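You operate a simulated robot arm through the tools that you are given. There is no shell and no other tool. Be economical: measure what you need, move in short steps, check, and stop when the job is done.

The job below is to be done with a simulated two-armed robot. You get a single attempt, and the scene is never put back.

TASK
Wipe the green roller, lift it into the saddles and shut both keepers.
Fine: the blue roller cloth takes the dust off and goes back; carry the roller with both hands. What is to be rubbed or washed off counts as gone when no trace of it is left.

Only the result counts: the job must be done as asked and must still hold three seconds after the hand-in. Knocking over, shifting, dropping, spilling or breaking anything else fails it. Flat cloth is picked up by pressing the open fingertips on it (5 to 10 N) and closing them slowly along it; thin cloth reads only 2 to 8 mm in the jaws.

THE ROBOT
Two 7-joint arms with two-finger parallel grippers on one trunk, on a base that drives. Base frame: it is fixed to the floor where the robot stands at the start and does not move with it; the origin is under the middle of the robot, x ahead of it, y to its left, z up. Readings come in mm, degrees, newtons and seconds.
The left shoulder is at the start at [70, 163, 1220], the right one opposite. With the tool pointing down near the work surface each hand reaches from about 100 to 820 mm from the robot's upright axis, wherever it stands, measured 20 degrees to its own side. Places, roughly: black keeper lever [700, 300, 1000]; red keeper lever [700, 1200, 1000]; saddles of the green saddle stand [600, 700, 900]. Payload 3.43 kg a hand.
The TCP of each hand is the grasp point between the finger pads, 34 mm short of the fingertips. In the tool frame z runs along the fingers and y along their closing line. The gripper opens to 128 mm. The fingers are 24 mm wide and 12 mm thick; the gripper's body (48 by 130 mm) begins 96 mm behind the TCP.
Orientation is that of the tool frame in the base frame, as a unit quaternion [x, y, z, w]. With the fingers straight down and closing along the base's y, the tool's x points along the base's -x, its y along +y and its z along -z.

THE INTERFACE
- The arms move only by the tool move_arm. It takes "left_moves", "right_moves" or both (then of equal length, played together; a hand with none holds still); each is a list of rows, each a list of 7 numbers: the shift along the tool's x, y, z in units of 200 mm (1.0 is 200 mm), then the turn, a rotation vector about the tool's x, y, z in units of 90 degrees (1.0 is 90 degrees), then the gripper command, from -1 (fully open) to 1 (shut), values between in proportion. In form: [[x, y, z, rx, ry, rz, fingers], ...]. A call has 1 to 20 rows; each row is the pose to reach, as a shift and turn from the pose commanded when the call began, along the tool's axes at that moment. A call with a number of a shift or a turn outside -1 to 1 is refused whole. Each row takes 0.2 s and may step no farther than 50 mm and 8.6 degrees from the row before; otherwise, or with a gripper value out of range, the whole call is refused. Where a pose cannot be reached the arm comes as near as it can. A force on the tool above 40 N (or 10 N above the force at the start of the call, whichever is more), or a blocked arm, ends the call early, and 0.2 s more pass. The fingers move at their own pace (about 153 mm/s each) and stop on an object; they squeeze with about 40 N. The grip force told is the motor's: it shows also when the fingers shut on nothing. Time passes only in rows, and 0.2 s behind the last, so rows that repeat a pose let the fingers close. The reply holds the time, the measured pose of the TCP, the force on the tool along the base axes, the opening and the grip force, in the units named above and with some noise, with the torque about the TCP (base axes, N m) and any sound that the robot's microphone picked up.
- Cameras (640 x 400 px; columns grow to the right, rows downward): "scene" is now at [128.5, 46.5, 1452.6]; the picture's right is [0.51, -0.86, 0.00], its down [-0.45, -0.26, -0.85] and it looks along [0.74, 0.43, -0.52] (base axes); focal length 268 px, centre (320, 200). "left" rides on the left gripper at [76, 11, -160] in its tool frame; the picture's right is [-0.15, 0.99, 0.00], its down [-0.88, -0.13, -0.45] and it looks along [-0.45, -0.07, 0.89] (tool axes); focal length 234 px, centre (320, 200). "right" rides on the right gripper at [76, -11, -160] in its tool frame; the picture's right is [0.15, 0.99, 0.00], its down [-0.88, 0.13, -0.46] and it looks along [-0.45, 0.07, 0.89] (tool axes); focal length 234 px, centre (320, 200). There is no depth. A picture from a camera that has moved, and an enlarged one, comes with that camera's place and axes in the base frame and with its lens.
- camera(camera): a new picture of that camera. It takes no simulated time.
- lift_body(by): slides the trunk up (or, below 0, down) by that many mm; the arms and the scene camera ride with it, the base frame stays. It gives what a move gives, with no picture.
- roll_base(legs): drives the robot by 1 to 6 legs, each [ahead, left, turn to the left] in mm, mm and degrees, along the robot's own axes; the way and the turn of a leg run together, so that a leg with both is an arc; at most 1500 mm and 180 degrees a leg. The arms and the cameras ride along, it lands a little off, and it stops where it bumps. It gives what a move gives.
- head_to(pan, tilt): turns the head with the scene camera to pan (to the left, within 86 degrees either way) and tilt (down, from -29 to 69), counted from straight ahead of the robot. It gives what a move gives.
- close_up(camera, box): a new picture of the part [left, top, right, bottom] of that camera's present view, enlarged. It takes no simulated time.
- job_done(): hands the job in; it is judged then, once.

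Work in short steps. Places have to be worked out from the pictures, the camera data and where the tool is seen: move nearer, look again, correct. Check each grasp and each placing, and mend what went wrong. You have 120 turns and 88 pictures in all, those below and enlarged ones among them. Open the grippers and draw the arms clear of the work before you hand the job in, unless the task says otherwise; then end with one line.

The tools are called after ">>>" as a command line: name --argument value ..., lists and objects as JSON in quotes. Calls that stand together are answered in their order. move_arm: Moves the arms, as the interface text tells. Its arguments: {"type":"object","properties":{"left_moves":{"type":"array"},"right_moves":{"type":"array"}},"required":[]} The other tools are called the same way: lift_body (by) slides the trunk up or down; roll_base (legs) drives the base; head_to (pan, tilt) turns the head that bears the scene camera; camera (camera) takes a picture; close_up (camera, box) takes an enlarged picture of a part of a camera's view; job_done () hands the job in.

At the start:

```text
clock: 0.0
left_tool_pos: [347.9, 512.2, 1318.0]
left_tcp_rot: [-0.002, 1.0, 0.0, 0.0]
left_contact_force: [-0.1, 0.2, 1.0]
left_moment: [0.0, 0.02, 0.02]
left_opening: 128.1
left_finger_force: 0.2
right_tool_pos: [575.5, 105.0, 1291.3]
right_tcp_rot: [0.0, 1.0, 0.0, 0.0]
right_contact_force: [-0.1, -0.4, 0.1]
right_moment: [-0.02, -0.02, 0.02]
right_opening: 128.2
right_finger_force: 0.1
trunk travel left (down, up): [-700.0, 240.0]
robot x, y, heading: [3.7, 0.2, -0.1]
head pan, tilt: [30.4, 31.5]
```

scene: 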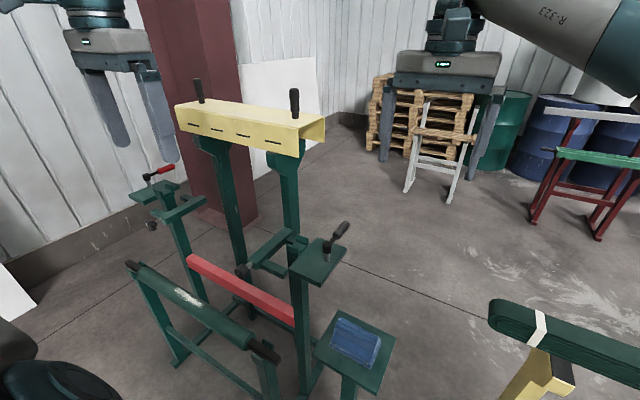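
right: 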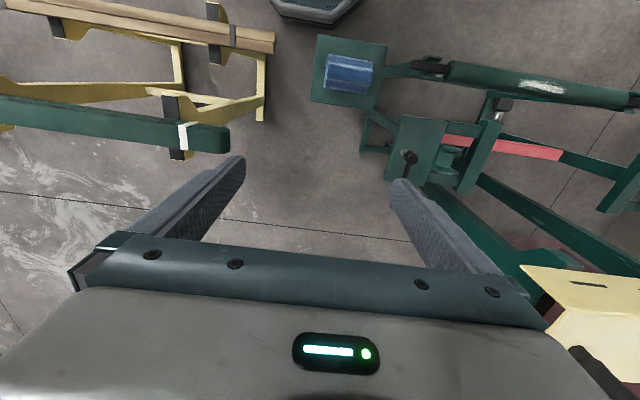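
left: 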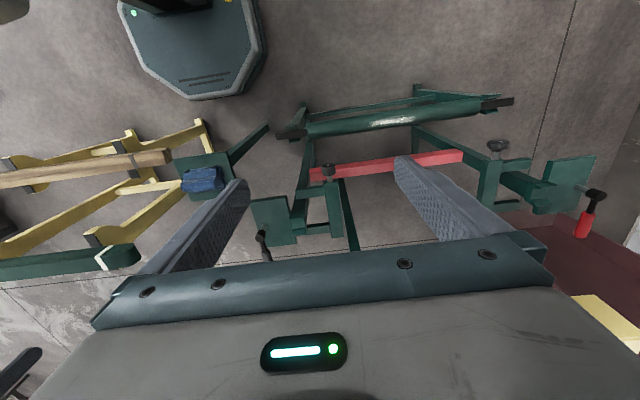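

The scene shows the green roller with a white dust patch in front, the blue cloth on a small table, and the saddle stand behind. I enlarge the middle to understand the saddles and levers.

>>> close_up --camera "scene" --box '[110, 150, 410, 400]'

>>> close_up --camera "left" --box '[160, 60, 640, 280]'

>>> close_up --camera "right" --box '[300, 20, 640, 240]'

```text
1.60 times, centred on (260, 275) of scene
camera zoom: at [128.5, 46.5, 1452.6], right [0.51, -0.86, 0.0], down [-0.45, -0.26, -0.85], along [0.74, 0.43, -0.52], focal length 428 px, centre (416, 80)
```

zoom: 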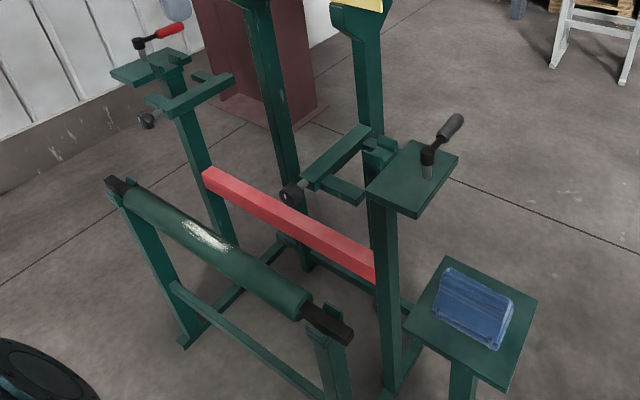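

```text
1.33 times, centred on (400, 170) of left
camera zoom: at [269.4, 522.8, 1477.8], right [0.15, 0.99, 0.0], down [0.88, -0.13, 0.46], along [0.45, -0.07, -0.89], focal length 312 px, centre (213, 240)
```

zoom: 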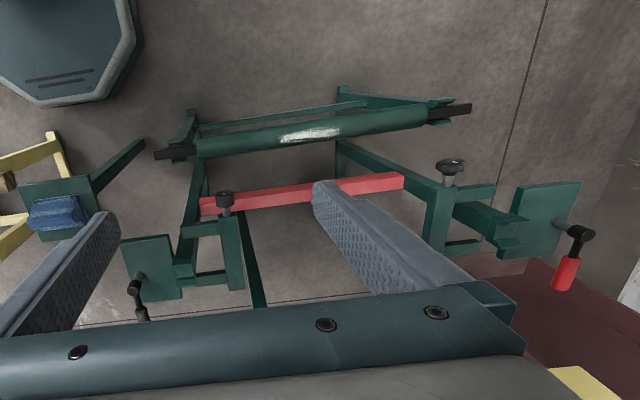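

```text
1.82 times, centred on (470, 130) of right
camera zoom: at [499.7, 94.5, 1451.3], right [-0.15, 0.99, 0.0], down [0.88, 0.13, 0.46], along [0.45, 0.07, -0.89], focal length 426 px, centre (47, 327)
```

zoom: 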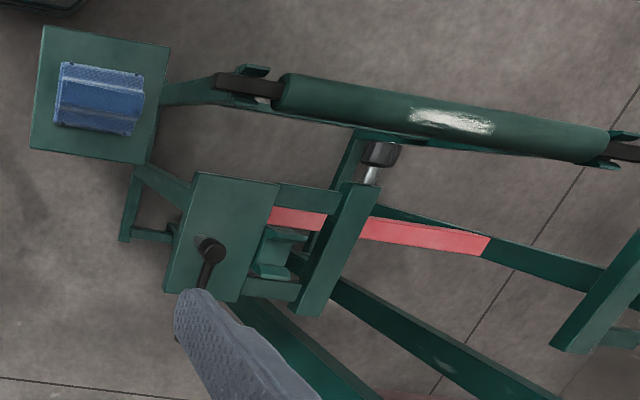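

Triangulating: cloth ≈ (478,157,855), roller along y at x≈422 from y≈358 to 1128, z≈680; dust at y≈650–795; a yellow channel stands at x≥700, z 1176–1260. I drive left a bit so that the left hand reaches both cloth and dust.

>>> roll_base --legs '[[-40, 300, 0]]'

>>> head_to --pan 15 --tilt 45

>>> camera --camera "scene"

```text
clock: 2.0
left_tool_pos: [308.0, 806.2, 1316.8]
left_tcp_rot: [-0.001, 1.0, 0.002, 0.0]
left_contact_force: [-0.4, -0.4, -0.4]
left_moment: [0.03, 0.01, -0.02]
left_opening: 128.1
left_finger_force: 0.1
right_tool_pos: [537.1, 399.0, 1291.4]
right_tcp_rot: [0.002, 1.0, 0.001, 0.0]
right_contact_force: [0.4, 0.5, 0.0]
right_moment: [0.01, -0.01, 0.01]
right_opening: 128.0
right_finger_force: 0.0
trunk travel left (down, up): [-700.0, 240.0]
robot x, y, heading: [-40.8, 299.0, -0.1]
head pan, tilt: [30.4, 31.5]
```

```text
clock: 2.8
left_tool_pos: [308.3, 809.1, 1316.8]
left_tcp_rot: [0.0, 1.0, -0.001, 0.001]
left_contact_force: [0.0, -0.2, -0.3]
left_moment: [-0.02, -0.01, -0.02]
left_opening: 128.3
left_finger_force: 0.1
right_tool_pos: [535.7, 399.9, 1292.2]
right_tcp_rot: [0.001, 1.0, 0.0, 0.0]
right_contact_force: [0.2, 0.0, 0.0]
right_moment: [-0.04, 0.03, 0.03]
right_opening: 128.1
right_finger_force: 0.1
trunk travel left (down, up): [-700.0, 240.0]
robot x, y, heading: [-39.8, 297.6, 0.0]
head pan, tilt: [15.0, 45.0]
```

```text
81 pictures are left
camera scene: at [89.7, 318.9, 1432.4], right [0.26, -0.97, 0.0], down [-0.68, -0.18, -0.71], along [0.68, 0.18, -0.71], focal length 268 px, centre (320, 200)
```

scene: 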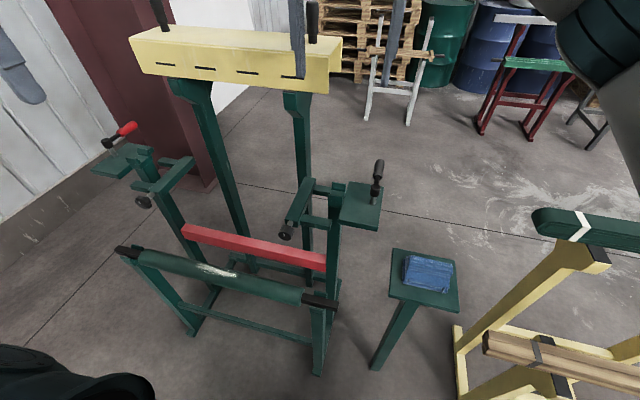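

I look closely at both saddle ends from here.

>>> close_up --camera "scene" --box '[260, 140, 420, 260]'

>>> close_up --camera "scene" --box '[80, 110, 240, 220]'

>>> close_up --camera "scene" --box '[100, 225, 360, 335]'

```text
3.33 times, centred on (340, 200) of scene
camera zoom: at [89.7, 318.9, 1432.4], right [0.26, -0.97, 0.0], down [-0.68, -0.18, -0.71], along [0.68, 0.18, -0.71], focal length 892 px, centre (253, 200)
```

zoom: 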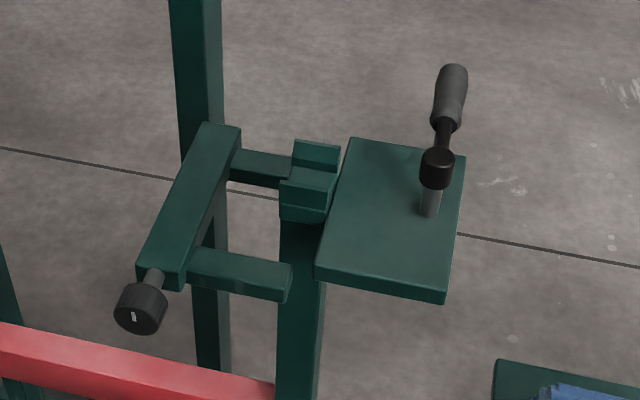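

```text
3.64 times, centred on (160, 165) of scene
camera zoom: at [89.7, 318.9, 1432.4], right [0.26, -0.97, 0.0], down [-0.68, -0.18, -0.71], along [0.68, 0.18, -0.71], focal length 973 px, centre (902, 327)
```

zoom: 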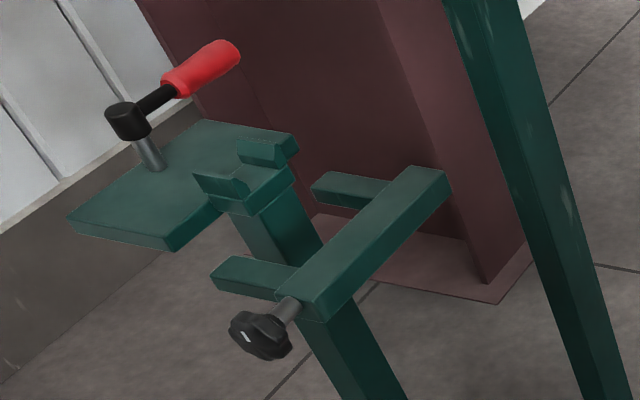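

```text
2.46 times, centred on (230, 280) of scene
camera zoom: at [89.7, 318.9, 1432.4], right [0.26, -0.97, 0.0], down [-0.68, -0.18, -0.71], along [0.68, 0.18, -0.71], focal length 659 px, centre (542, 3)
```

zoom: 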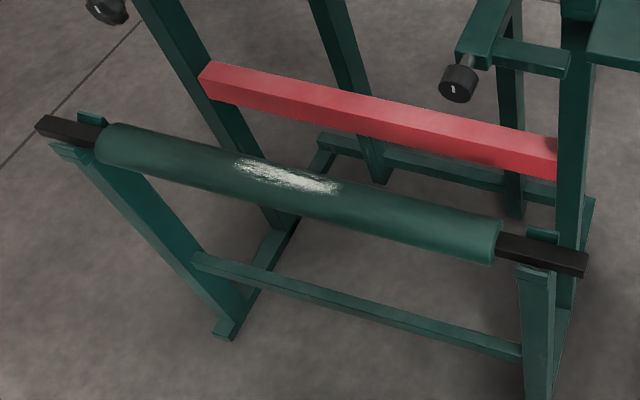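

The saddles sit at about (622,414,905) and (622,1069,905). I bring the right hand toward the cloth table first, staying high.

>>> move_arm --right_moves '[[0.06, -0.2, 0, 0, 0, 0, -1], [0.12, -0.4, 0, 0, 0, 0, -1], [0.18, -0.6, 0, 0, 0, 0, -1], [0.24, -0.8, 0, 0, 0, 0, -1], [0.29, -1.0, 0, 0, 0, 0, -1], [0.29, -1.0, 0.2, 0, 0, 0, -1], [0.29, -1.0, 0.4, 0, 0, 0, -1], [0.29, -1.0, 0.6, 0, 0, 0, -1], [0.29, -1.0, 0.8, 0, 0, 0, -1], [0.29, -1.0, 1.0, 0, 0, 0, -1]]'

>>> camera --camera "right"

```text
clock: 5.0
left_tool_pos: [310.1, 807.4, 1317.4]
left_tcp_rot: [0.001, 1.0, 0.001, 0.0]
left_contact_force: [0.1, 0.7, 0.6]
left_moment: [0.01, -0.01, -0.02]
left_opening: 128.0
left_finger_force: 0.1
right_tool_pos: [477.5, 198.8, 1092.0]
right_tcp_rot: [0.002, 1.0, 0.0, 0.0]
right_contact_force: [-0.1, -0.3, -0.4]
right_moment: [0.02, -0.01, 0.0]
right_opening: 128.1
right_finger_force: 0.2
trunk travel left (down, up): [-700.0, 240.0]
robot x, y, heading: [-39.4, 287.4, -0.0]
head pan, tilt: [15.0, 45.0]
```

```text
77 pictures are left
camera right: at [401.8, 188.8, 1251.1], right [-0.14, 0.99, 0.0], down [0.88, 0.13, 0.46], along [0.45, 0.07, -0.89], focal length 234 px, centre (320, 200)
```

right: 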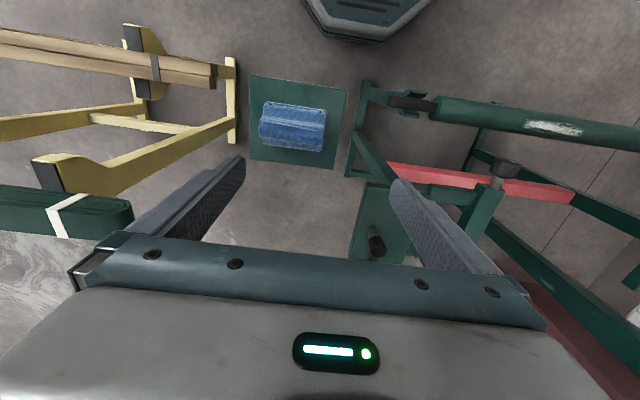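

>>> close_up --camera "right" --box '[240, 70, 360, 180]'

```text
3.64 times, centred on (300, 125) of right
camera zoom: at [401.8, 188.8, 1251.1], right [-0.14, 0.99, 0.0], down [0.88, 0.13, 0.46], along [0.45, 0.07, -0.89], focal length 852 px, centre (393, 473)
```

zoom: 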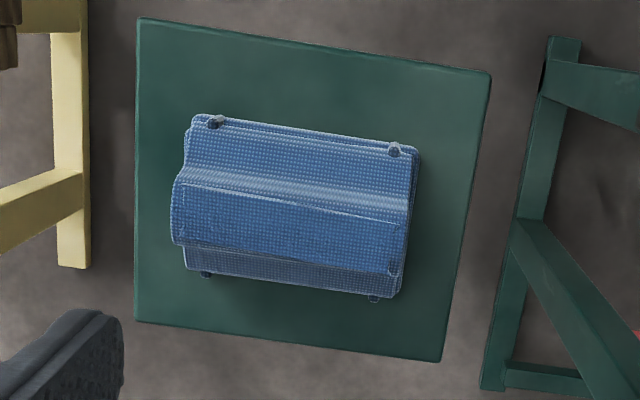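

The cloth is a pad with a raised hump along base y, at ≈(476,155), axes-aligned, with corner pegs. I turn the right hand 90° so the fingers close along x, centre over the hump, and half close.

>>> move_arm --right_moves '[[0.0, -0.02, 0, 0, 0, 0.09, -0.2], [0.0, -0.04, 0, 0, 0, 0.18, -0.2], [0.0, -0.06, 0, 0, 0, 0.27, -0.2], [0, -0.08, 0, 0, 0, 0.36, -0.2], [0, -0.1, 0, 0, 0, 0.45, -0.2], [0, -0.12, 0, 0, 0, 0.54, -0.2], [0, -0.14, 0, 0, 0, 0.63, -0.2], [0, -0.16, 0, 0, 0, 0.72, -0.2], [0, -0.18, 0, 0, 0, 0.81, -0.2], [0, -0.2, 0, 0, 0, 0.9, -0.2], [0.005, -0.215, 0.1, 0, 0, 1.0, -0.2], [0.005, -0.215, 0.3, 0, 0, 1.0, -0.2], [0.005, -0.215, 0.5, 0, 0, 1.0, -0.2]]'

>>> camera --camera "right"

>>> camera --camera "scene"

```text
refused: row 11 steps farther than a row can; nothing moved
```

```text
75 pictures are left
camera right: at [401.8, 188.8, 1251.1], right [-0.14, 0.99, 0.0], down [0.88, 0.13, 0.46], along [0.45, 0.07, -0.89], focal length 234 px, centre (320, 200)
```

right: 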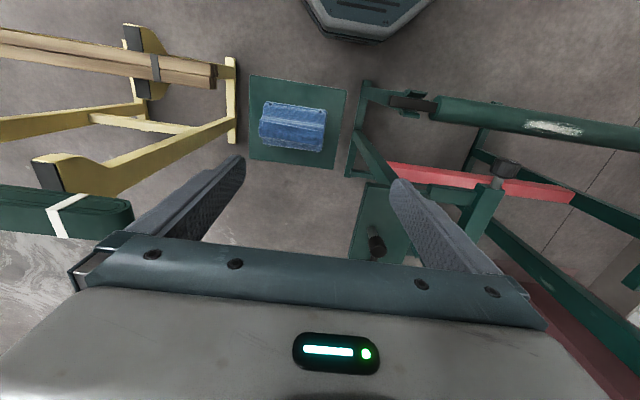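

```text
74 pictures are left
camera scene: at [90.1, 317.2, 1432.4], right [0.26, -0.97, 0.0], down [-0.68, -0.18, -0.71], along [0.68, 0.18, -0.71], focal length 268 px, centre (320, 200)
```

scene: 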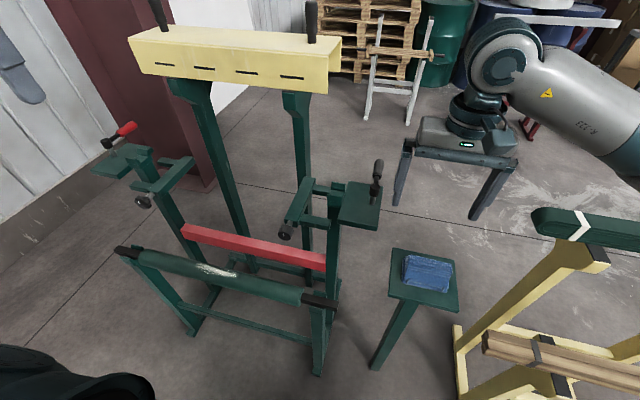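

One step was slightly too large; I resend with 11 equal turn steps.

>>> move_arm --right_moves '[[0.0, -0.02, 0, 0, 0, 0.091, -0.2], [0.0, -0.04, 0, 0, 0, 0.182, -0.2], [0.0, -0.06, 0, 0, 0, 0.273, -0.2], [0, -0.08, 0, 0, 0, 0.364, -0.2], [0, -0.1, 0, 0, 0, 0.455, -0.2], [0, -0.12, 0, 0, 0, 0.546, -0.2], [0, -0.14, 0, 0, 0, 0.637, -0.2], [0, -0.16, 0, 0, 0, 0.728, -0.2], [0, -0.18, 0, 0, 0, 0.819, -0.2], [0, -0.2, 0, 0, 0, 0.91, -0.2], [0.005, -0.215, 0.1, 0, 0, 1.0, -0.2], [0.005, -0.215, 0.3, 0, 0, 1.0, -0.2], [0.005, -0.215, 0.5, 0, 0, 1.0, -0.2]]'

>>> camera --camera "right"

```text
clock: 7.8
left_tool_pos: [308.3, 807.1, 1315.9]
left_tcp_rot: [0.0, 1.0, 0.001, 0.0]
left_contact_force: [-0.1, 0.5, 0.0]
left_moment: [0.0, -0.02, 0.01]
left_opening: 127.9
left_finger_force: 0.0
right_tool_pos: [475.5, 156.4, 991.9]
right_tcp_rot: [0.708, 0.707, -0.001, 0.001]
right_contact_force: [-0.5, 0.8, -0.1]
right_moment: [0.03, 0.0, 0.0]
right_opening: 76.7
right_finger_force: 0.0
trunk travel left (down, up): [-700.0, 240.0]
robot x, y, heading: [-39.0, 295.2, -0.1]
head pan, tilt: [15.0, 45.0]
```

```text
73 pictures are left
camera right: at [464.8, 232.6, 1151.5], right [0.99, 0.14, 0.0], down [0.13, -0.88, 0.46], along [0.07, -0.45, -0.89], focal length 234 px, centre (320, 200)
```

right: 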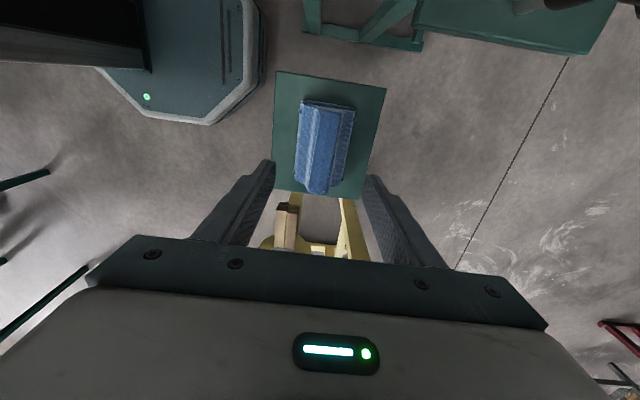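

Hand is centred over the hump. I descend in small rows to find contact.

>>> move_arm --right_moves '[[0, 0.01, 0.2, 0, 0, 0, -0.2], [0, 0.01, 0.4, 0, 0, 0, -0.2], [0, 0.01, 0.48, 0, 0, 0, -0.2]]'

>>> close_up --camera "right" --box '[220, 60, 420, 260]'

>>> close_up --camera "scene" --box '[360, 200, 500, 330]'

```text
clock: 8.6
left_tool_pos: [307.5, 808.5, 1317.2]
left_tcp_rot: [0.0, 1.0, 0.001, 0.001]
left_contact_force: [0.0, -0.9, -0.4]
left_moment: [0.01, 0.0, 0.02]
left_opening: 127.9
left_finger_force: 0.1
right_tool_pos: [478.8, 157.5, 895.0]
right_tcp_rot: [0.707, 0.707, 0.0, 0.0]
right_contact_force: [0.0, -0.2, 0.6]
right_moment: [0.03, 0.02, 0.02]
right_opening: 76.6
right_finger_force: 0.1
trunk travel left (down, up): [-700.0, 240.0]
robot x, y, heading: [-36.1, 297.7, -0.1]
head pan, tilt: [15.0, 45.0]
```

```text
2.00 times, centred on (320, 160) of right
camera zoom: at [466.8, 233.7, 1054.8], right [0.99, 0.14, 0.0], down [0.13, -0.88, 0.46], along [0.07, -0.45, -0.89], focal length 468 px, centre (320, 280)
```

zoom: 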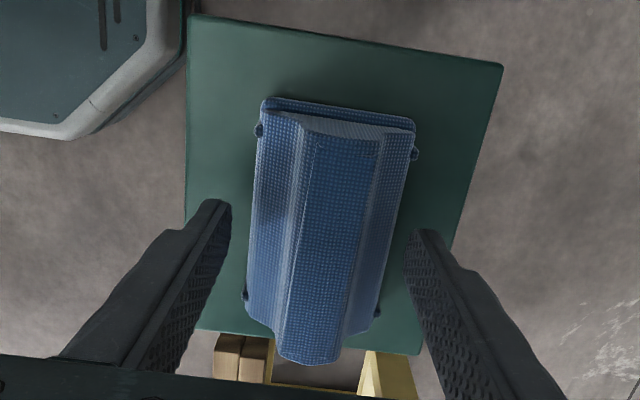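

```text
3.08 times, centred on (430, 265) of scene
camera zoom: at [89.6, 318.3, 1432.4], right [0.26, -0.97, 0.0], down [-0.68, -0.18, -0.71], along [0.68, 0.18, -0.71], focal length 824 px, centre (-18, 0)
```

zoom: 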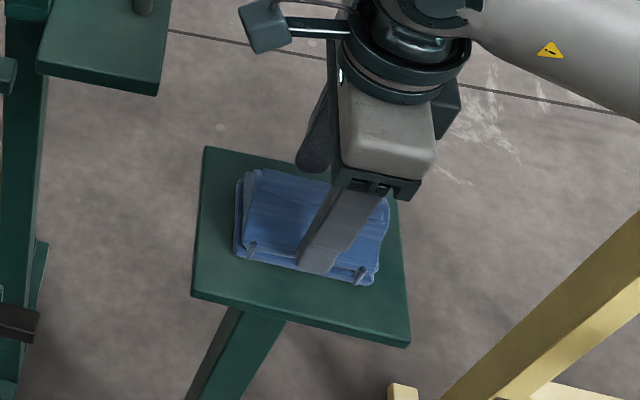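

Fingers straddle the hump cleanly. I go lower in small steps.

>>> move_arm --right_moves '[[0, 0, 0.02, 0, 0, 0, -0.2], [0, 0, 0.04, 0, 0, 0, -0.2], [0, 0, 0.06, 0, 0, 0, -0.2], [0, 0, 0.08, 0, 0, 0, -0.2]]'

```text
clock: 9.6
left_tool_pos: [308.6, 809.3, 1317.8]
left_tcp_rot: [0.0, 1.0, 0.0, 0.001]
left_contact_force: [0.2, 0.3, -0.6]
left_moment: [0.0, 0.01, 0.0]
left_opening: 127.9
left_finger_force: 0.2
right_tool_pos: [478.1, 156.7, 879.0]
right_tcp_rot: [0.708, 0.706, 0.0, 0.0]
right_contact_force: [0.1, -0.3, 1.1]
right_moment: [-0.01, 0.0, 0.0]
right_opening: 76.8
right_finger_force: 0.0
trunk travel left (down, up): [-700.0, 240.0]
robot x, y, heading: [-39.9, 298.6, -0.2]
head pan, tilt: [15.0, 45.0]
```

>>> close_up --camera "right" --box '[220, 60, 420, 260]'

>>> close_up --camera "scene" --box '[390, 220, 470, 300]'

```text
2.00 times, centred on (320, 160) of right
camera zoom: at [466.9, 233.6, 1039.2], right [0.99, 0.14, 0.0], down [0.13, -0.88, 0.46], along [0.07, -0.45, -0.89], focal length 468 px, centre (320, 280)
```

zoom: 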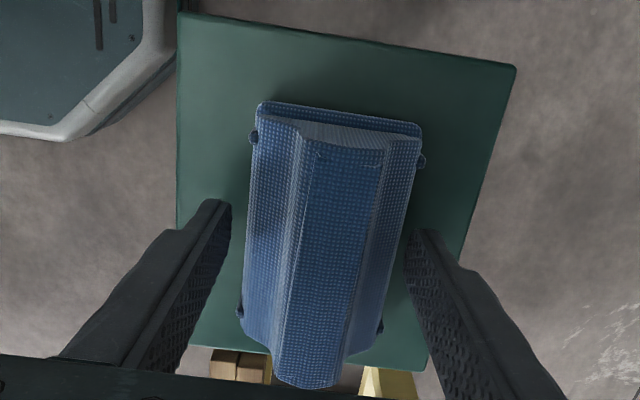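

```text
5.00 times, centred on (430, 260) of scene
camera zoom: at [89.7, 318.0, 1432.4], right [0.26, -0.97, 0.0], down [-0.68, -0.18, -0.71], along [0.68, 0.18, -0.71], focal length 1338 px, centre (-230, -100)
```

zoom: 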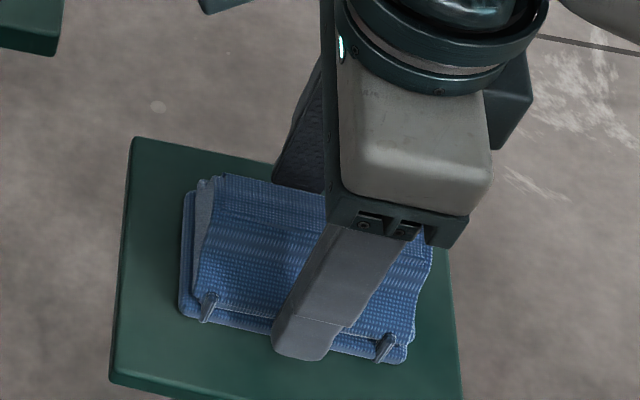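

Finger tips are just outside the pad edges. I lower a bit more to find the table.

>>> move_arm --right_moves '[[0, 0, 0.015, 0, 0, 0, -0.2], [0, 0, 0.03, 0, 0, 0, -0.2], [0, 0, 0.03, 0, 0, 0, -0.2]]'

```text
clock: 10.4
left_tool_pos: [308.8, 807.9, 1316.2]
left_tcp_rot: [0.0, 1.0, 0.001, 0.002]
left_contact_force: [1.0, 0.4, 0.5]
left_moment: [0.0, 0.01, -0.03]
left_opening: 127.8
left_finger_force: 0.0
right_tool_pos: [477.9, 157.3, 873.2]
right_tcp_rot: [0.708, 0.707, -0.001, 0.0]
right_contact_force: [0.0, 0.6, -0.2]
right_moment: [-0.01, -0.01, -0.03]
right_opening: 76.4
right_finger_force: 0.0
trunk travel left (down, up): [-700.0, 240.0]
robot x, y, heading: [-42.5, 295.3, 0.2]
head pan, tilt: [15.0, 45.0]
```

>>> move_arm --right_moves '[[0, 0, 0.01, 0, 0, 0, -0.2], [0, 0, 0.02, 0, 0, 0, -0.2], [0, 0, 0.02, 0, 0, 0, -0.2]]'

```text
clock: 11.2
left_tool_pos: [308.4, 809.0, 1317.6]
left_tcp_rot: [0.0, 1.0, 0.001, 0.001]
left_contact_force: [0.5, -0.7, -0.2]
left_moment: [0.02, 0.01, -0.01]
left_opening: 128.0
left_finger_force: 0.0
right_tool_pos: [477.2, 155.6, 870.5]
right_tcp_rot: [0.708, 0.706, 0.0, -0.001]
right_contact_force: [-0.5, -0.1, 0.5]
right_moment: [-0.04, 0.01, 0.01]
right_opening: 76.7
right_finger_force: 0.0
trunk travel left (down, up): [-700.0, 240.0]
robot x, y, heading: [-38.8, 295.5, -0.2]
head pan, tilt: [15.0, 45.0]
```

>>> move_arm --right_moves '[[0, 0, 0.01, 0, 0, 0, -0.2], [0, 0, 0.02, 0, 0, 0, -0.2], [0, 0, 0.03, 0, 0, 0, -0.2], [0, 0, 0.03, 0, 0, 0, -0.2]]'

>>> close_up --camera "scene" --box '[390, 220, 470, 300]'

```text
clock: 12.2
left_tool_pos: [308.9, 807.9, 1317.1]
left_tcp_rot: [0.001, 1.0, 0.001, 0.001]
left_contact_force: [-0.6, 0.6, -0.2]
left_moment: [-0.03, 0.0, 0.02]
left_opening: 128.1
left_finger_force: 0.1
right_tool_pos: [477.9, 157.5, 863.0]
right_tcp_rot: [0.708, 0.707, 0.0, 0.0]
right_contact_force: [0.1, -0.4, 5.2]
right_moment: [-0.05, 0.22, 0.08]
right_opening: 76.7
right_finger_force: 0.1
trunk travel left (down, up): [-700.0, 240.0]
robot x, y, heading: [-42.7, 293.2, -0.1]
head pan, tilt: [15.0, 45.0]
```

```text
5.00 times, centred on (430, 260) of scene
camera zoom: at [89.3, 318.1, 1432.5], right [0.26, -0.97, 0.0], down [-0.68, -0.18, -0.71], along [0.68, 0.18, -0.71], focal length 1338 px, centre (-230, -100)
```

zoom: 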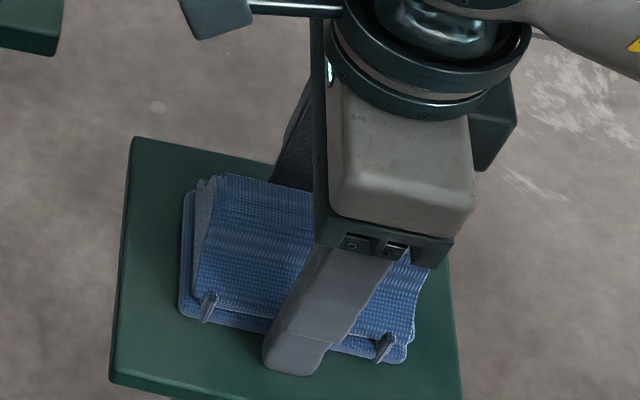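

Contact at 5 N (table ≈ z 829). Within the pressing range, I close slowly along the cloth.

>>> move_arm --right_moves '[[0, 0, 0, 0, 0, 0, -0.1], [0, 0, 0, 0, 0, 0, 0], [0, 0, 0, 0, 0, 0, 0.1], [0, 0, 0, 0, 0, 0, 0.2], [0, 0, 0, 0, 0, 0, 0.3], [0, 0, 0, 0, 0, 0, 0.4], [0, 0, 0, 0, 0, 0, 0.5], [0, 0, 0, 0, 0, 0, 0.6], [0, 0, 0, 0, 0, 0, 0.7], [0, 0, 0, 0, 0, 0, 0.8], [0, 0, 0, 0, 0, 0, 0.9], [0, 0, 0, 0, 0, 0, 1], [0, 0, 0, 0, 0, 0, 1], [0, 0, 0, 0, 0, 0, 1]]'

>>> close_up --camera "right" --box '[220, 60, 420, 260]'

```text
clock: 15.2
left_tool_pos: [308.2, 808.5, 1317.4]
left_tcp_rot: [0.0, 1.0, 0.002, 0.002]
left_contact_force: [0.0, -0.9, -1.2]
left_moment: [0.0, 0.04, -0.01]
left_opening: 128.1
left_finger_force: 0.1
right_tool_pos: [479.1, 157.5, 863.6]
right_tcp_rot: [0.708, 0.706, -0.001, 0.0]
right_contact_force: [-0.9, -0.1, 9.2]
right_moment: [-0.07, 0.45, 0.05]
right_opening: 69.1
right_finger_force: 39.8
trunk travel left (down, up): [-700.0, 240.0]
robot x, y, heading: [-38.2, 295.9, -0.2]
head pan, tilt: [15.0, 45.0]
```

```text
2.00 times, centred on (320, 160) of right
camera zoom: at [466.4, 233.6, 1023.4], right [0.99, 0.14, 0.0], down [0.13, -0.88, 0.46], along [0.07, -0.45, -0.89], focal length 468 px, centre (320, 280)
```

zoom: 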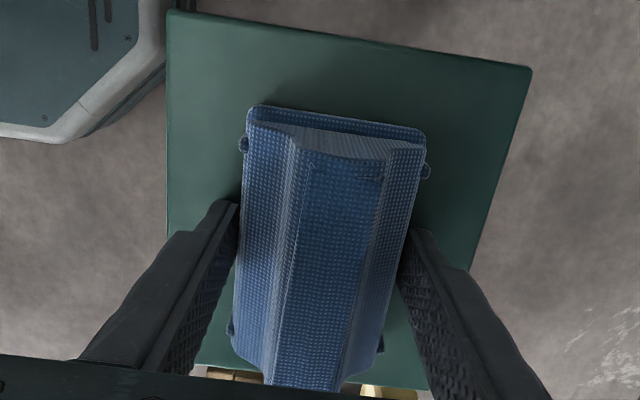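

It gripped the pad's rigid 69 mm wide base at the very bottom, which would leave fingertips flush with the wiping face. I open, raise 14 mm and try to grip the hump instead.

>>> move_arm --right_moves '[[0, 0, 0, 0, 0, 0, -0.2], [0, 0, -0.02, 0, 0, 0, -0.2], [0, 0, -0.045, 0, 0, 0, -0.2], [0, 0, -0.07, 0, 0, 0, -0.2], [0, 0, -0.07, 0, 0, 0, 0], [0, 0, -0.07, 0, 0, 0, 0.15], [0, 0, -0.07, 0, 0, 0, 0.3], [0, 0, -0.07, 0, 0, 0, 0.45], [0, 0, -0.07, 0, 0, 0, 0.6], [0, 0, -0.07, 0, 0, 0, 0.6], [0, 0, -0.07, 0, 0, 0, 0.6]]'

>>> close_up --camera "scene" --box '[390, 220, 470, 300]'

```text
clock: 17.6
left_tool_pos: [309.2, 807.7, 1318.7]
left_tcp_rot: [0.0, 1.0, 0.001, 0.001]
left_contact_force: [-0.1, -0.8, -0.6]
left_moment: [0.01, 0.01, -0.03]
left_opening: 128.0
left_finger_force: 0.0
right_tool_pos: [477.4, 157.5, 878.1]
right_tcp_rot: [0.708, 0.706, 0.0, 0.0]
right_contact_force: [-0.4, -0.7, -0.1]
right_moment: [0.02, 0.01, 0.01]
right_opening: 69.0
right_finger_force: 40.2
trunk travel left (down, up): [-700.0, 240.0]
robot x, y, heading: [-40.9, 297.6, -0.1]
head pan, tilt: [15.0, 45.0]
```

```text
5.00 times, centred on (430, 260) of scene
camera zoom: at [89.8, 318.0, 1432.4], right [0.26, -0.97, 0.0], down [-0.68, -0.18, -0.71], along [0.68, 0.18, -0.71], focal length 1338 px, centre (-230, -100)
```

zoom: 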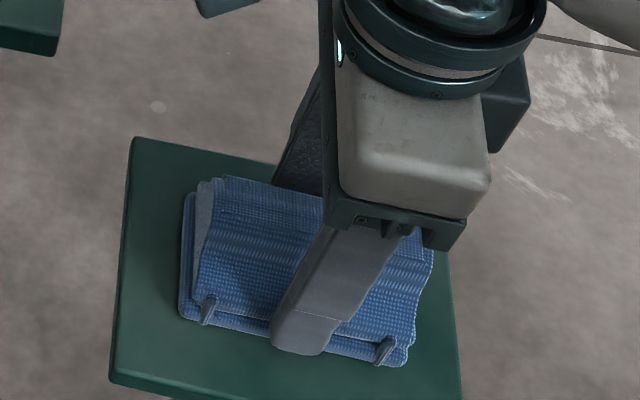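

Grip at 69 mm holds 15 mm above the pad's bottom, so the wiping face is free. I lift straight up and check.

>>> move_arm --right_moves '[[0, 0, 0, 0, 0, 0, 1], [0, 0, -0.05, 0, 0, 0, 1], [0, 0, -0.15, 0, 0, 0, 1], [0, 0, -0.3, 0, 0, 0, 1], [0, 0, -0.5, 0, 0, 0, 1], [0, 0, -0.7, 0, 0, 0, 1]]'

>>> camera --camera "scene"

```text
clock: 19.0
left_tool_pos: [307.8, 808.8, 1318.0]
left_tcp_rot: [0.0, 1.0, 0.0, 0.001]
left_contact_force: [-0.3, 0.2, 0.0]
left_moment: [-0.01, 0.01, 0.0]
left_opening: 128.0
left_finger_force: 0.1
right_tool_pos: [477.4, 156.8, 1019.4]
right_tcp_rot: [0.708, 0.707, 0.0, 0.0]
right_contact_force: [0.1, -0.9, -0.8]
right_moment: [-0.01, -0.01, -0.02]
right_opening: 69.1
right_finger_force: 40.2
trunk travel left (down, up): [-700.0, 240.0]
robot x, y, heading: [-41.9, 295.9, 0.1]
head pan, tilt: [15.0, 45.0]
```

```text
65 pictures are left
camera scene: at [89.3, 318.6, 1432.3], right [0.26, -0.97, 0.0], down [-0.68, -0.18, -0.71], along [0.68, 0.18, -0.71], focal length 268 px, centre (320, 200)
```

scene: 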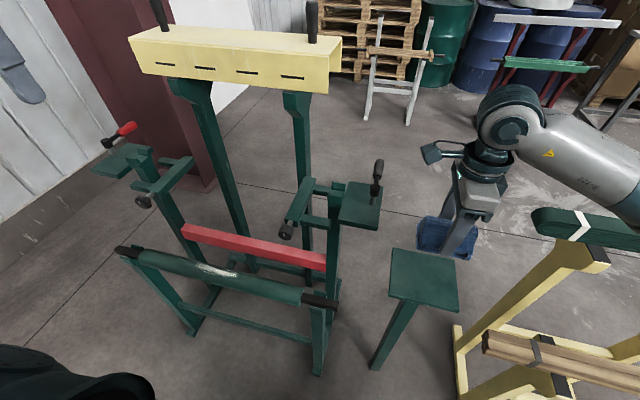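

Cloth is held. I drive left 420 so that the right hand reaches the dust comfortably.

>>> roll_base --legs '[[0, 420, 0]]'

>>> head_to --pan 0 --tilt 55

>>> camera --camera "scene"

```text
clock: 21.6
left_tool_pos: [310.2, 1227.7, 1317.3]
left_tcp_rot: [0.001, 1.0, 0.001, 0.001]
left_contact_force: [-0.5, -0.2, -0.3]
left_moment: [0.03, 0.03, 0.0]
left_opening: 127.9
left_finger_force: 0.1
right_tool_pos: [478.7, 578.4, 1019.0]
right_tcp_rot: [0.709, 0.705, 0.0, 0.0]
right_contact_force: [-0.2, 0.1, -0.7]
right_moment: [0.0, 0.01, -0.01]
right_opening: 69.0
right_finger_force: 40.2
trunk travel left (down, up): [-700.0, 240.0]
robot x, y, heading: [-35.7, 715.6, -0.0]
head pan, tilt: [15.0, 45.0]
```

```text
clock: 22.4
left_tool_pos: [310.1, 1229.2, 1317.4]
left_tcp_rot: [0.001, 1.0, 0.002, 0.001]
left_contact_force: [0.4, -0.5, -0.5]
left_moment: [-0.01, 0.0, 0.0]
left_opening: 127.9
left_finger_force: 0.0
right_tool_pos: [479.4, 578.9, 1018.2]
right_tcp_rot: [0.709, 0.706, 0.0, 0.0]
right_contact_force: [0.1, -0.4, -0.8]
right_moment: [-0.02, 0.02, 0.01]
right_opening: 69.0
right_finger_force: 40.2
trunk travel left (down, up): [-700.0, 240.0]
robot x, y, heading: [-39.3, 716.0, 0.0]
head pan, tilt: [0.0, 55.0]
```

```text
64 pictures are left
camera scene: at [84.1, 718.8, 1419.0], right [0.0, -1.0, 0.0], down [-0.82, 0.0, -0.57], along [0.57, 0.0, -0.82], focal length 268 px, centre (320, 200)
```

scene: 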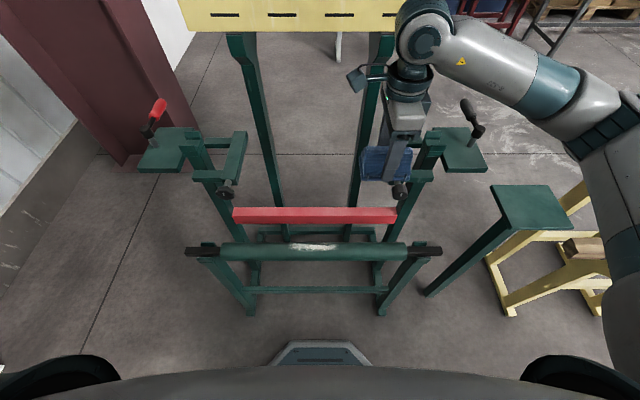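

>>> close_up --camera "scene" --box '[180, 190, 450, 320]'

>>> close_up --camera "scene" --box '[130, 80, 270, 220]'

```text
2.37 times, centred on (315, 255) of scene
camera zoom: at [84.1, 718.8, 1419.0], right [0.0, -1.0, 0.0], down [-0.82, 0.0, -0.57], along [0.57, 0.0, -0.82], focal length 634 px, centre (332, 70)
```

zoom: 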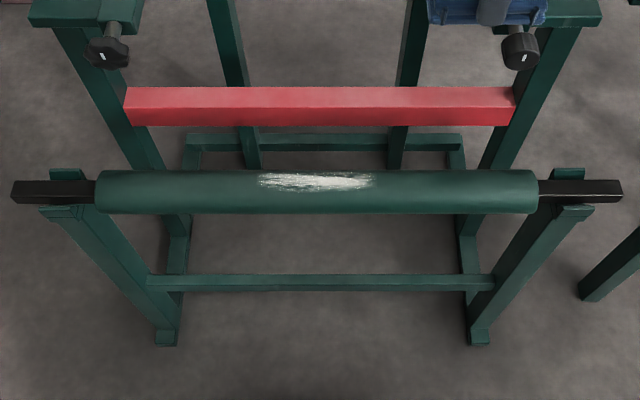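

```text
2.86 times, centred on (200, 150) of scene
camera zoom: at [84.1, 718.8, 1419.0], right [0.0, -1.0, 0.0], down [-0.82, 0.0, -0.57], along [0.57, 0.0, -0.82], focal length 765 px, centre (663, 343)
```

zoom: 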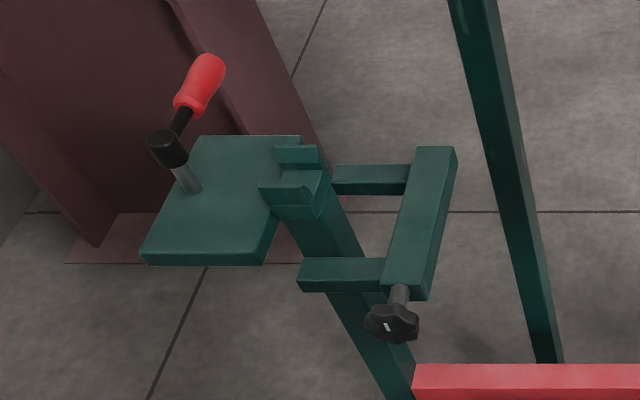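

Dust lies on top of the roller, y≈667–809, roller x≈415, R≈28, top z≈708. I bring the pad above it (TCP ≈ (415,738,850)) and look.

>>> move_arm --right_moves '[[0.2, -0.08, 0, 0, 0, 0, 1], [0.4, -0.16, 0, 0, 0, 0, 1], [0.6, -0.24, 0, 0, 0, 0, 1], [0.8, -0.32, 0, 0, 0, 0, 1], [0.8, -0.32, 0.2, 0, 0, 0, 1], [0.8, -0.32, 0.4, 0, 0, 0, 1], [0.8, -0.32, 0.6, 0, 0, 0, 1], [0.8, -0.32, 0.8, 0, 0, 0, 1]]'

>>> camera --camera "right"

>>> camera --camera "scene"

```text
clock: 24.2
left_tool_pos: [310.0, 1228.9, 1318.4]
left_tcp_rot: [0.001, 1.0, 0.001, 0.001]
left_contact_force: [-0.1, 0.8, -0.2]
left_moment: [0.06, 0.06, -0.01]
left_opening: 128.2
left_finger_force: 0.1
right_tool_pos: [418.0, 738.1, 859.0]
right_tcp_rot: [0.709, 0.706, 0.001, 0.0]
right_contact_force: [-0.8, 0.3, -0.7]
right_moment: [0.02, -0.02, -0.01]
right_opening: 68.9
right_finger_force: 40.2
trunk travel left (down, up): [-700.0, 240.0]
robot x, y, heading: [-41.7, 719.5, 0.1]
head pan, tilt: [0.0, 55.0]
```

```text
61 pictures are left
camera right: at [405.1, 813.7, 1017.9], right [0.99, 0.14, 0.0], down [0.13, -0.88, 0.45], along [0.07, -0.45, -0.89], focal length 234 px, centre (320, 200)
```

right: 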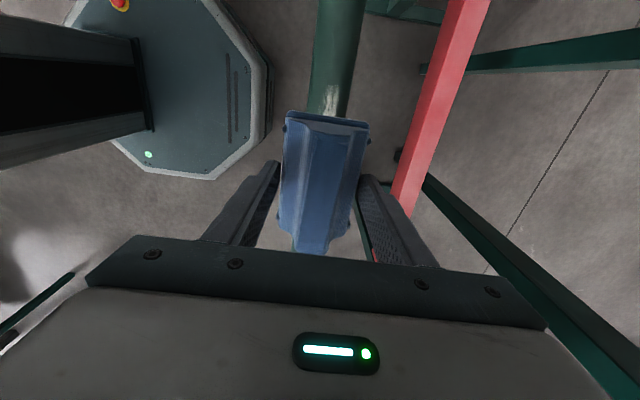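

```text
60 pictures are left
camera scene: at [84.7, 717.5, 1419.0], right [0.0, -1.0, 0.0], down [-0.82, 0.0, -0.57], along [0.57, 0.0, -0.82], focal length 268 px, centre (320, 200)
```

scene: 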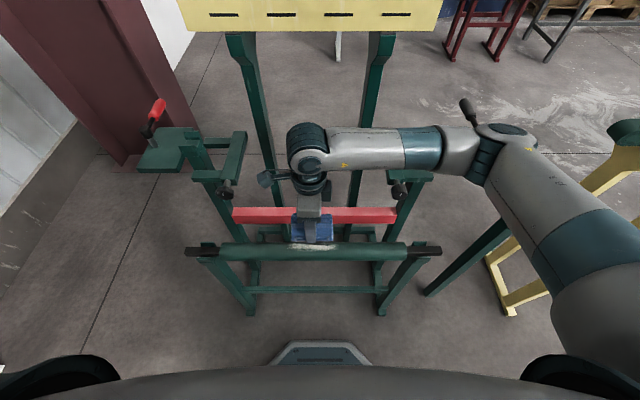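

Roller axis sits at x≈422, its top z somewhere 680–710. I descend slowly to touch.

>>> move_arm --right_moves '[[0, 0.02, 0.15, 0, 0, 0, 1], [0, 0.02, 0.3, 0, 0, 0, 1], [0, 0.02, 0.4, 0, 0, 0, 1], [0, 0.02, 0.45, 0, 0, 0, 1], [0, 0.02, 0.47, 0, 0, 0, 1], [0, 0.02, 0.49, 0, 0, 0, 1], [0, 0.02, 0.51, 0, 0, 0, 1]]'

```text
clock: 25.8
left_tool_pos: [310.0, 1228.6, 1317.6]
left_tcp_rot: [0.001, 1.0, 0.0, 0.001]
left_contact_force: [0.2, 0.9, -0.1]
left_moment: [0.02, -0.03, 0.0]
left_opening: 128.0
left_finger_force: 0.1
right_tool_pos: [419.8, 739.2, 756.7]
right_tcp_rot: [0.709, 0.706, 0.0, 0.0]
right_contact_force: [0.2, -0.3, -1.2]
right_moment: [0.04, 0.0, 0.04]
right_opening: 69.2
right_finger_force: 40.2
trunk travel left (down, up): [-700.0, 240.0]
robot x, y, heading: [-40.0, 718.6, -0.5]
head pan, tilt: [0.0, 55.0]
```

>>> move_arm --right_moves '[[0, 0, 0.02, 0, 0, 0, 1], [0, 0, 0.04, 0, 0, 0, 1], [0, 0, 0.06, 0, 0, 0, 1], [0, 0, 0.08, 0, 0, 0, 1]]'

>>> close_up --camera "scene" --box '[250, 190, 370, 290]'

```text
clock: 26.8
left_tool_pos: [307.2, 1228.2, 1318.0]
left_tcp_rot: [0.001, 1.0, 0.001, 0.002]
left_contact_force: [-0.3, 0.6, 1.0]
left_moment: [0.04, -0.02, 0.0]
left_opening: 128.0
left_finger_force: 0.0
right_tool_pos: [420.0, 739.5, 741.6]
right_tcp_rot: [0.708, 0.706, 0.002, 0.0]
right_contact_force: [-1.6, -2.2, 15.0]
right_moment: [-0.49, 0.02, 0.03]
right_opening: 69.0
right_finger_force: 40.2
trunk travel left (down, up): [-700.0, 240.0]
robot x, y, heading: [-44.6, 716.6, -0.3]
head pan, tilt: [0.0, 55.0]
```

```text
4.00 times, centred on (310, 240) of scene
camera zoom: at [82.0, 718.1, 1419.5], right [0.0, -1.0, 0.0], down [-0.82, 0.0, -0.57], along [0.57, 0.0, -0.82], focal length 1071 px, centre (360, 40)
```

zoom: 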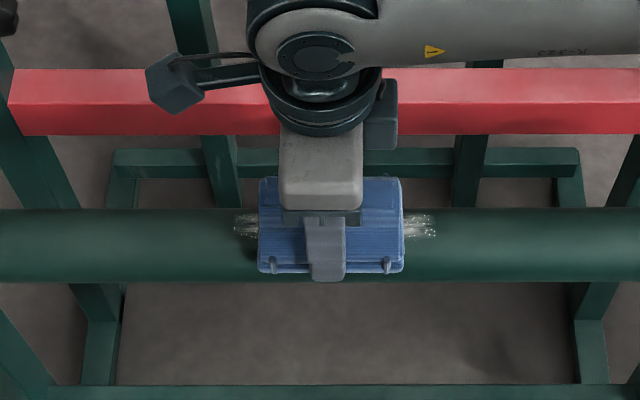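

Contact 15 N, pad centred over the roller. I ease off 1 mm and stroke along the roller both ways.

>>> move_arm --right_moves '[[0.06, 0, -0.004, 0, 0, 0, 1], [0.13, 0, -0.004, 0, 0, 0, 1], [0.2, 0, -0.004, 0, 0, 0, 1], [0.27, 0, -0.004, 0, 0, 0, 1], [0.2, 0, -0.004, 0, 0, 0, 1], [0.13, 0, -0.004, 0, 0, 0, 1], [0.06, 0, -0.004, 0, 0, 0, 1], [0, 0, -0.004, 0, 0, 0, 1], [-0.07, 0, -0.004, 0, 0, 0, 1], [-0.14, 0, -0.004, 0, 0, 0, 1], [-0.21, 0, -0.004, 0, 0, 0, 1], [-0.28, 0, -0.004, 0, 0, 0, 1], [-0.35, 0, -0.004, 0, 0, 0, 1], [-0.42, 0, -0.004, 0, 0, 0, 1], [-0.49, 0, -0.004, 0, 0, 0, 1]]'

>>> close_up --camera "scene" --box '[250, 190, 390, 290]'

```text
clock: 30.0
left_tool_pos: [307.0, 1232.3, 1318.0]
left_tcp_rot: [0.002, 1.0, 0.0, 0.002]
left_contact_force: [0.4, -0.1, 0.9]
left_moment: [0.03, 0.02, 0.02]
left_opening: 128.4
left_finger_force: 0.0
right_tool_pos: [418.8, 641.9, 742.6]
right_tcp_rot: [0.708, 0.707, 0.0, 0.001]
right_contact_force: [-0.5, 14.4, 24.5]
right_moment: [0.58, -0.07, -0.1]
right_opening: 69.0
right_finger_force: 40.2
trunk travel left (down, up): [-700.0, 240.0]
robot x, y, heading: [-38.6, 717.9, -0.1]
head pan, tilt: [0.0, 55.0]
```

```text
4.00 times, centred on (320, 240) of scene
camera zoom: at [81.8, 719.9, 1419.3], right [0.0, -1.0, 0.0], down [-0.82, 0.0, -0.57], along [0.57, 0.0, -0.82], focal length 1071 px, centre (320, 40)
```

zoom: 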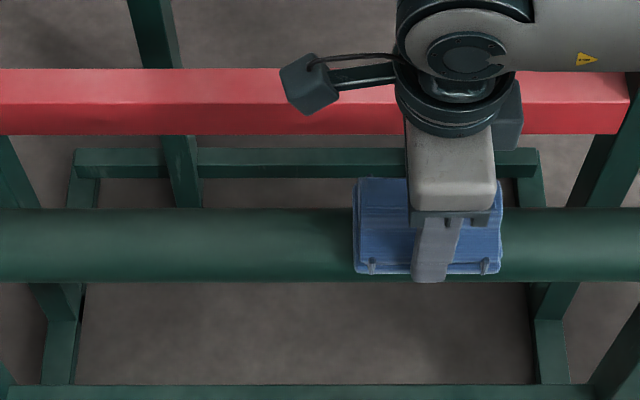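

The wiped part is clean. I stroke once more back across and then lift off to inspect.

>>> move_arm --right_moves '[[0.07, 0, -0.006, 0, 0, 0, 1], [0.14, 0, -0.006, 0, 0, 0, 1], [0.21, 0, -0.006, 0, 0, 0, 1], [0.28, 0, -0.006, 0, 0, 0, 1], [0.35, 0, -0.006, 0, 0, 0, 1], [0.42, 0, -0.006, 0, 0, 0, 1], [0.49, 0, -0.006, 0, 0, 0, 1], [0.56, 0, -0.006, 0, 0, 0, 1], [0.63, 0, -0.006, 0, 0, 0, 1], [0.7, 0, -0.006, 0, 0, 0, 1], [0.77, 0, -0.006, 0, 0, 0, 1], [0.7, 0, -0.006, 0, 0, 0, 1], [0.63, 0, -0.006, 0, 0, 0, 1], [0.63, 0, -0.1, 0, 0, 0, 1], [0.63, 0, -0.3, 0, 0, 0, 1], [0.63, 0, -0.5, 0, 0, 0, 1], [0.63, 0, -0.7, 0, 0, 0, 1], [0.63, 0, -0.9, 0, 0, 0, 1]]'

>>> close_up --camera "scene" --box '[250, 210, 390, 290]'

>>> camera --camera "right"

```text
clock: 33.8
left_tool_pos: [309.1, 1229.7, 1318.3]
left_tcp_rot: [0.001, 1.0, 0.002, 0.001]
left_contact_force: [-0.8, 0.1, -0.5]
left_moment: [-0.01, -0.02, -0.01]
left_opening: 127.7
left_finger_force: 0.1
right_tool_pos: [419.7, 766.4, 920.3]
right_tcp_rot: [0.708, 0.706, 0.0, 0.0]
right_contact_force: [0.7, -0.5, -0.4]
right_moment: [0.02, -0.02, 0.0]
right_opening: 69.0
right_finger_force: 40.6
trunk travel left (down, up): [-700.0, 240.0]
robot x, y, heading: [-38.8, 716.9, -0.2]
head pan, tilt: [0.0, 55.0]
```

```text
4.57 times, centred on (320, 250) of scene
camera zoom: at [83.5, 718.5, 1418.9], right [0.0, -1.0, 0.0], down [-0.82, 0.0, -0.57], along [0.57, 0.0, -0.82], focal length 1224 px, centre (320, -29)
```

zoom: 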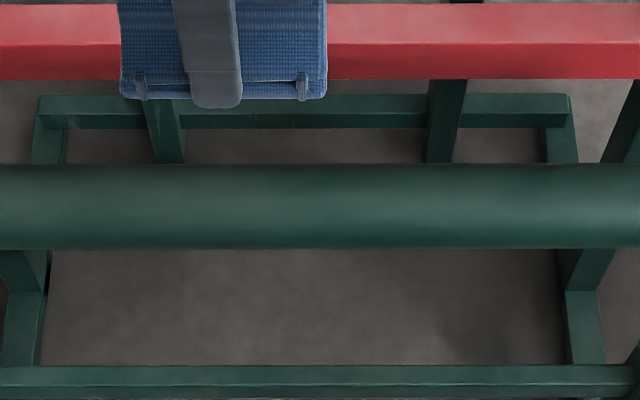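

```text
56 pictures are left
camera right: at [407.8, 843.5, 1079.7], right [0.99, 0.14, 0.0], down [0.13, -0.88, 0.46], along [0.06, -0.45, -0.89], focal length 234 px, centre (320, 200)
```

right: 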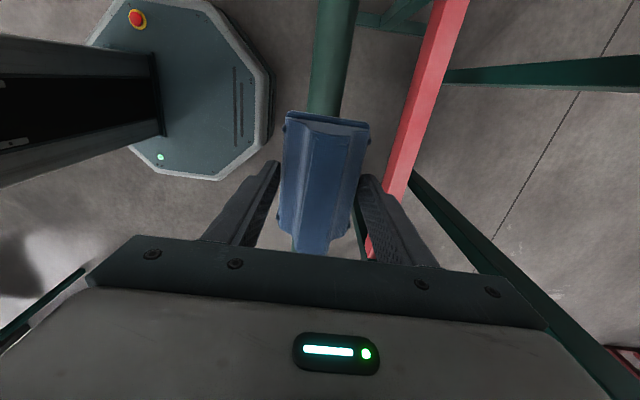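

Roller is clean. I raise the hand back to the carrying pose and drive back to the cloth table.

>>> move_arm --right_moves '[[0, 0, -0.25, 0, 0, 0, 1], [0, 0, -0.5, 0, 0, 0, 1], [-0.2, 0.06, -0.5, 0, 0, 0, 1], [-0.4, 0.12, -0.5, 0, 0, 0, 1], [-0.6, 0.18, -0.5, 0, 0, 0, 1], [-0.8, 0.24, -0.5, 0, 0, 0, 1], [-0.94, 0.29, -0.5, 0, 0, 0, 1]]'

>>> roll_base --legs '[[0, -420, 0]]'

>>> move_arm --right_moves '[[0, 0, 0, 0, 0, 0, 1]]'

```text
clock: 35.4
left_tool_pos: [309.9, 1228.7, 1317.9]
left_tcp_rot: [0.002, 1.0, 0.001, 0.001]
left_contact_force: [0.2, -0.2, 0.0]
left_moment: [0.0, 0.0, 0.03]
left_opening: 127.9
left_finger_force: 0.1
right_tool_pos: [476.9, 577.2, 1020.6]
right_tcp_rot: [0.708, 0.707, -0.001, -0.001]
right_contact_force: [0.1, -0.9, -1.1]
right_moment: [0.01, -0.04, 0.02]
right_opening: 69.2
right_finger_force: 40.1
trunk travel left (down, up): [-700.0, 240.0]
robot x, y, heading: [-35.3, 714.8, -0.2]
head pan, tilt: [0.0, 55.0]
```

```text
clock: 38.0
left_tool_pos: [310.4, 812.6, 1316.9]
left_tcp_rot: [0.001, 1.0, 0.0, 0.001]
left_contact_force: [0.6, 0.6, 0.5]
left_moment: [0.04, 0.01, -0.01]
left_opening: 128.0
left_finger_force: 0.1
right_tool_pos: [475.7, 160.9, 1021.3]
right_tcp_rot: [0.708, 0.706, 0.0, 0.0]
right_contact_force: [-0.5, 0.6, -1.0]
right_moment: [-0.02, 0.01, -0.02]
right_opening: 69.0
right_finger_force: 39.8
trunk travel left (down, up): [-700.0, 240.0]
robot x, y, heading: [-40.2, 303.1, -0.2]
head pan, tilt: [0.0, 55.0]
```

```text
clock: 38.4
left_tool_pos: [308.9, 812.9, 1317.2]
left_tcp_rot: [0.001, 1.0, 0.0, 0.0]
left_contact_force: [0.2, 1.0, -0.7]
left_moment: [0.0, 0.02, -0.02]
left_opening: 127.9
left_finger_force: 0.1
right_tool_pos: [475.3, 161.9, 1020.1]
right_tcp_rot: [0.708, 0.706, -0.001, -0.001]
right_contact_force: [-0.5, 0.8, -0.8]
right_moment: [0.03, 0.0, -0.03]
right_opening: 68.9
right_finger_force: 40.0
trunk travel left (down, up): [-700.0, 240.0]
robot x, y, heading: [-41.4, 300.1, -0.2]
head pan, tilt: [0.0, 55.0]
```

I correct by (+2,−4.5) mm and lower to the table, finishing gently.

>>> move_arm --right_moves '[[-0.02, 0.01, 0.2, 0, 0, 0, 1], [-0.02, 0.01, 0.4, 0, 0, 0, 1], [-0.02, 0.01, 0.6, 0, 0, 0, 1], [-0.02, 0.01, 0.67, 0, 0, 0, 1], [-0.02, 0.01, 0.69, 0, 0, 0, 1], [-0.02, 0.01, 0.705, 0, 0, 0, 1], [-0.02, 0.01, 0.705, 0, 0, 0, 1]]'

```text
clock: 40.0
left_tool_pos: [308.9, 812.9, 1317.0]
left_tcp_rot: [0.0, 1.0, 0.001, 0.001]
left_contact_force: [0.1, -0.2, -0.3]
left_moment: [-0.03, -0.01, 0.0]
left_opening: 127.9
left_finger_force: 0.2
right_tool_pos: [477.0, 158.0, 879.7]
right_tcp_rot: [0.708, 0.706, 0.0, -0.001]
right_contact_force: [0.1, 0.0, -0.1]
right_moment: [0.02, 0.0, 0.01]
right_opening: 69.2
right_finger_force: 39.6
trunk travel left (down, up): [-700.0, 240.0]
robot x, y, heading: [-37.4, 301.0, -0.1]
head pan, tilt: [0.0, 55.0]
```

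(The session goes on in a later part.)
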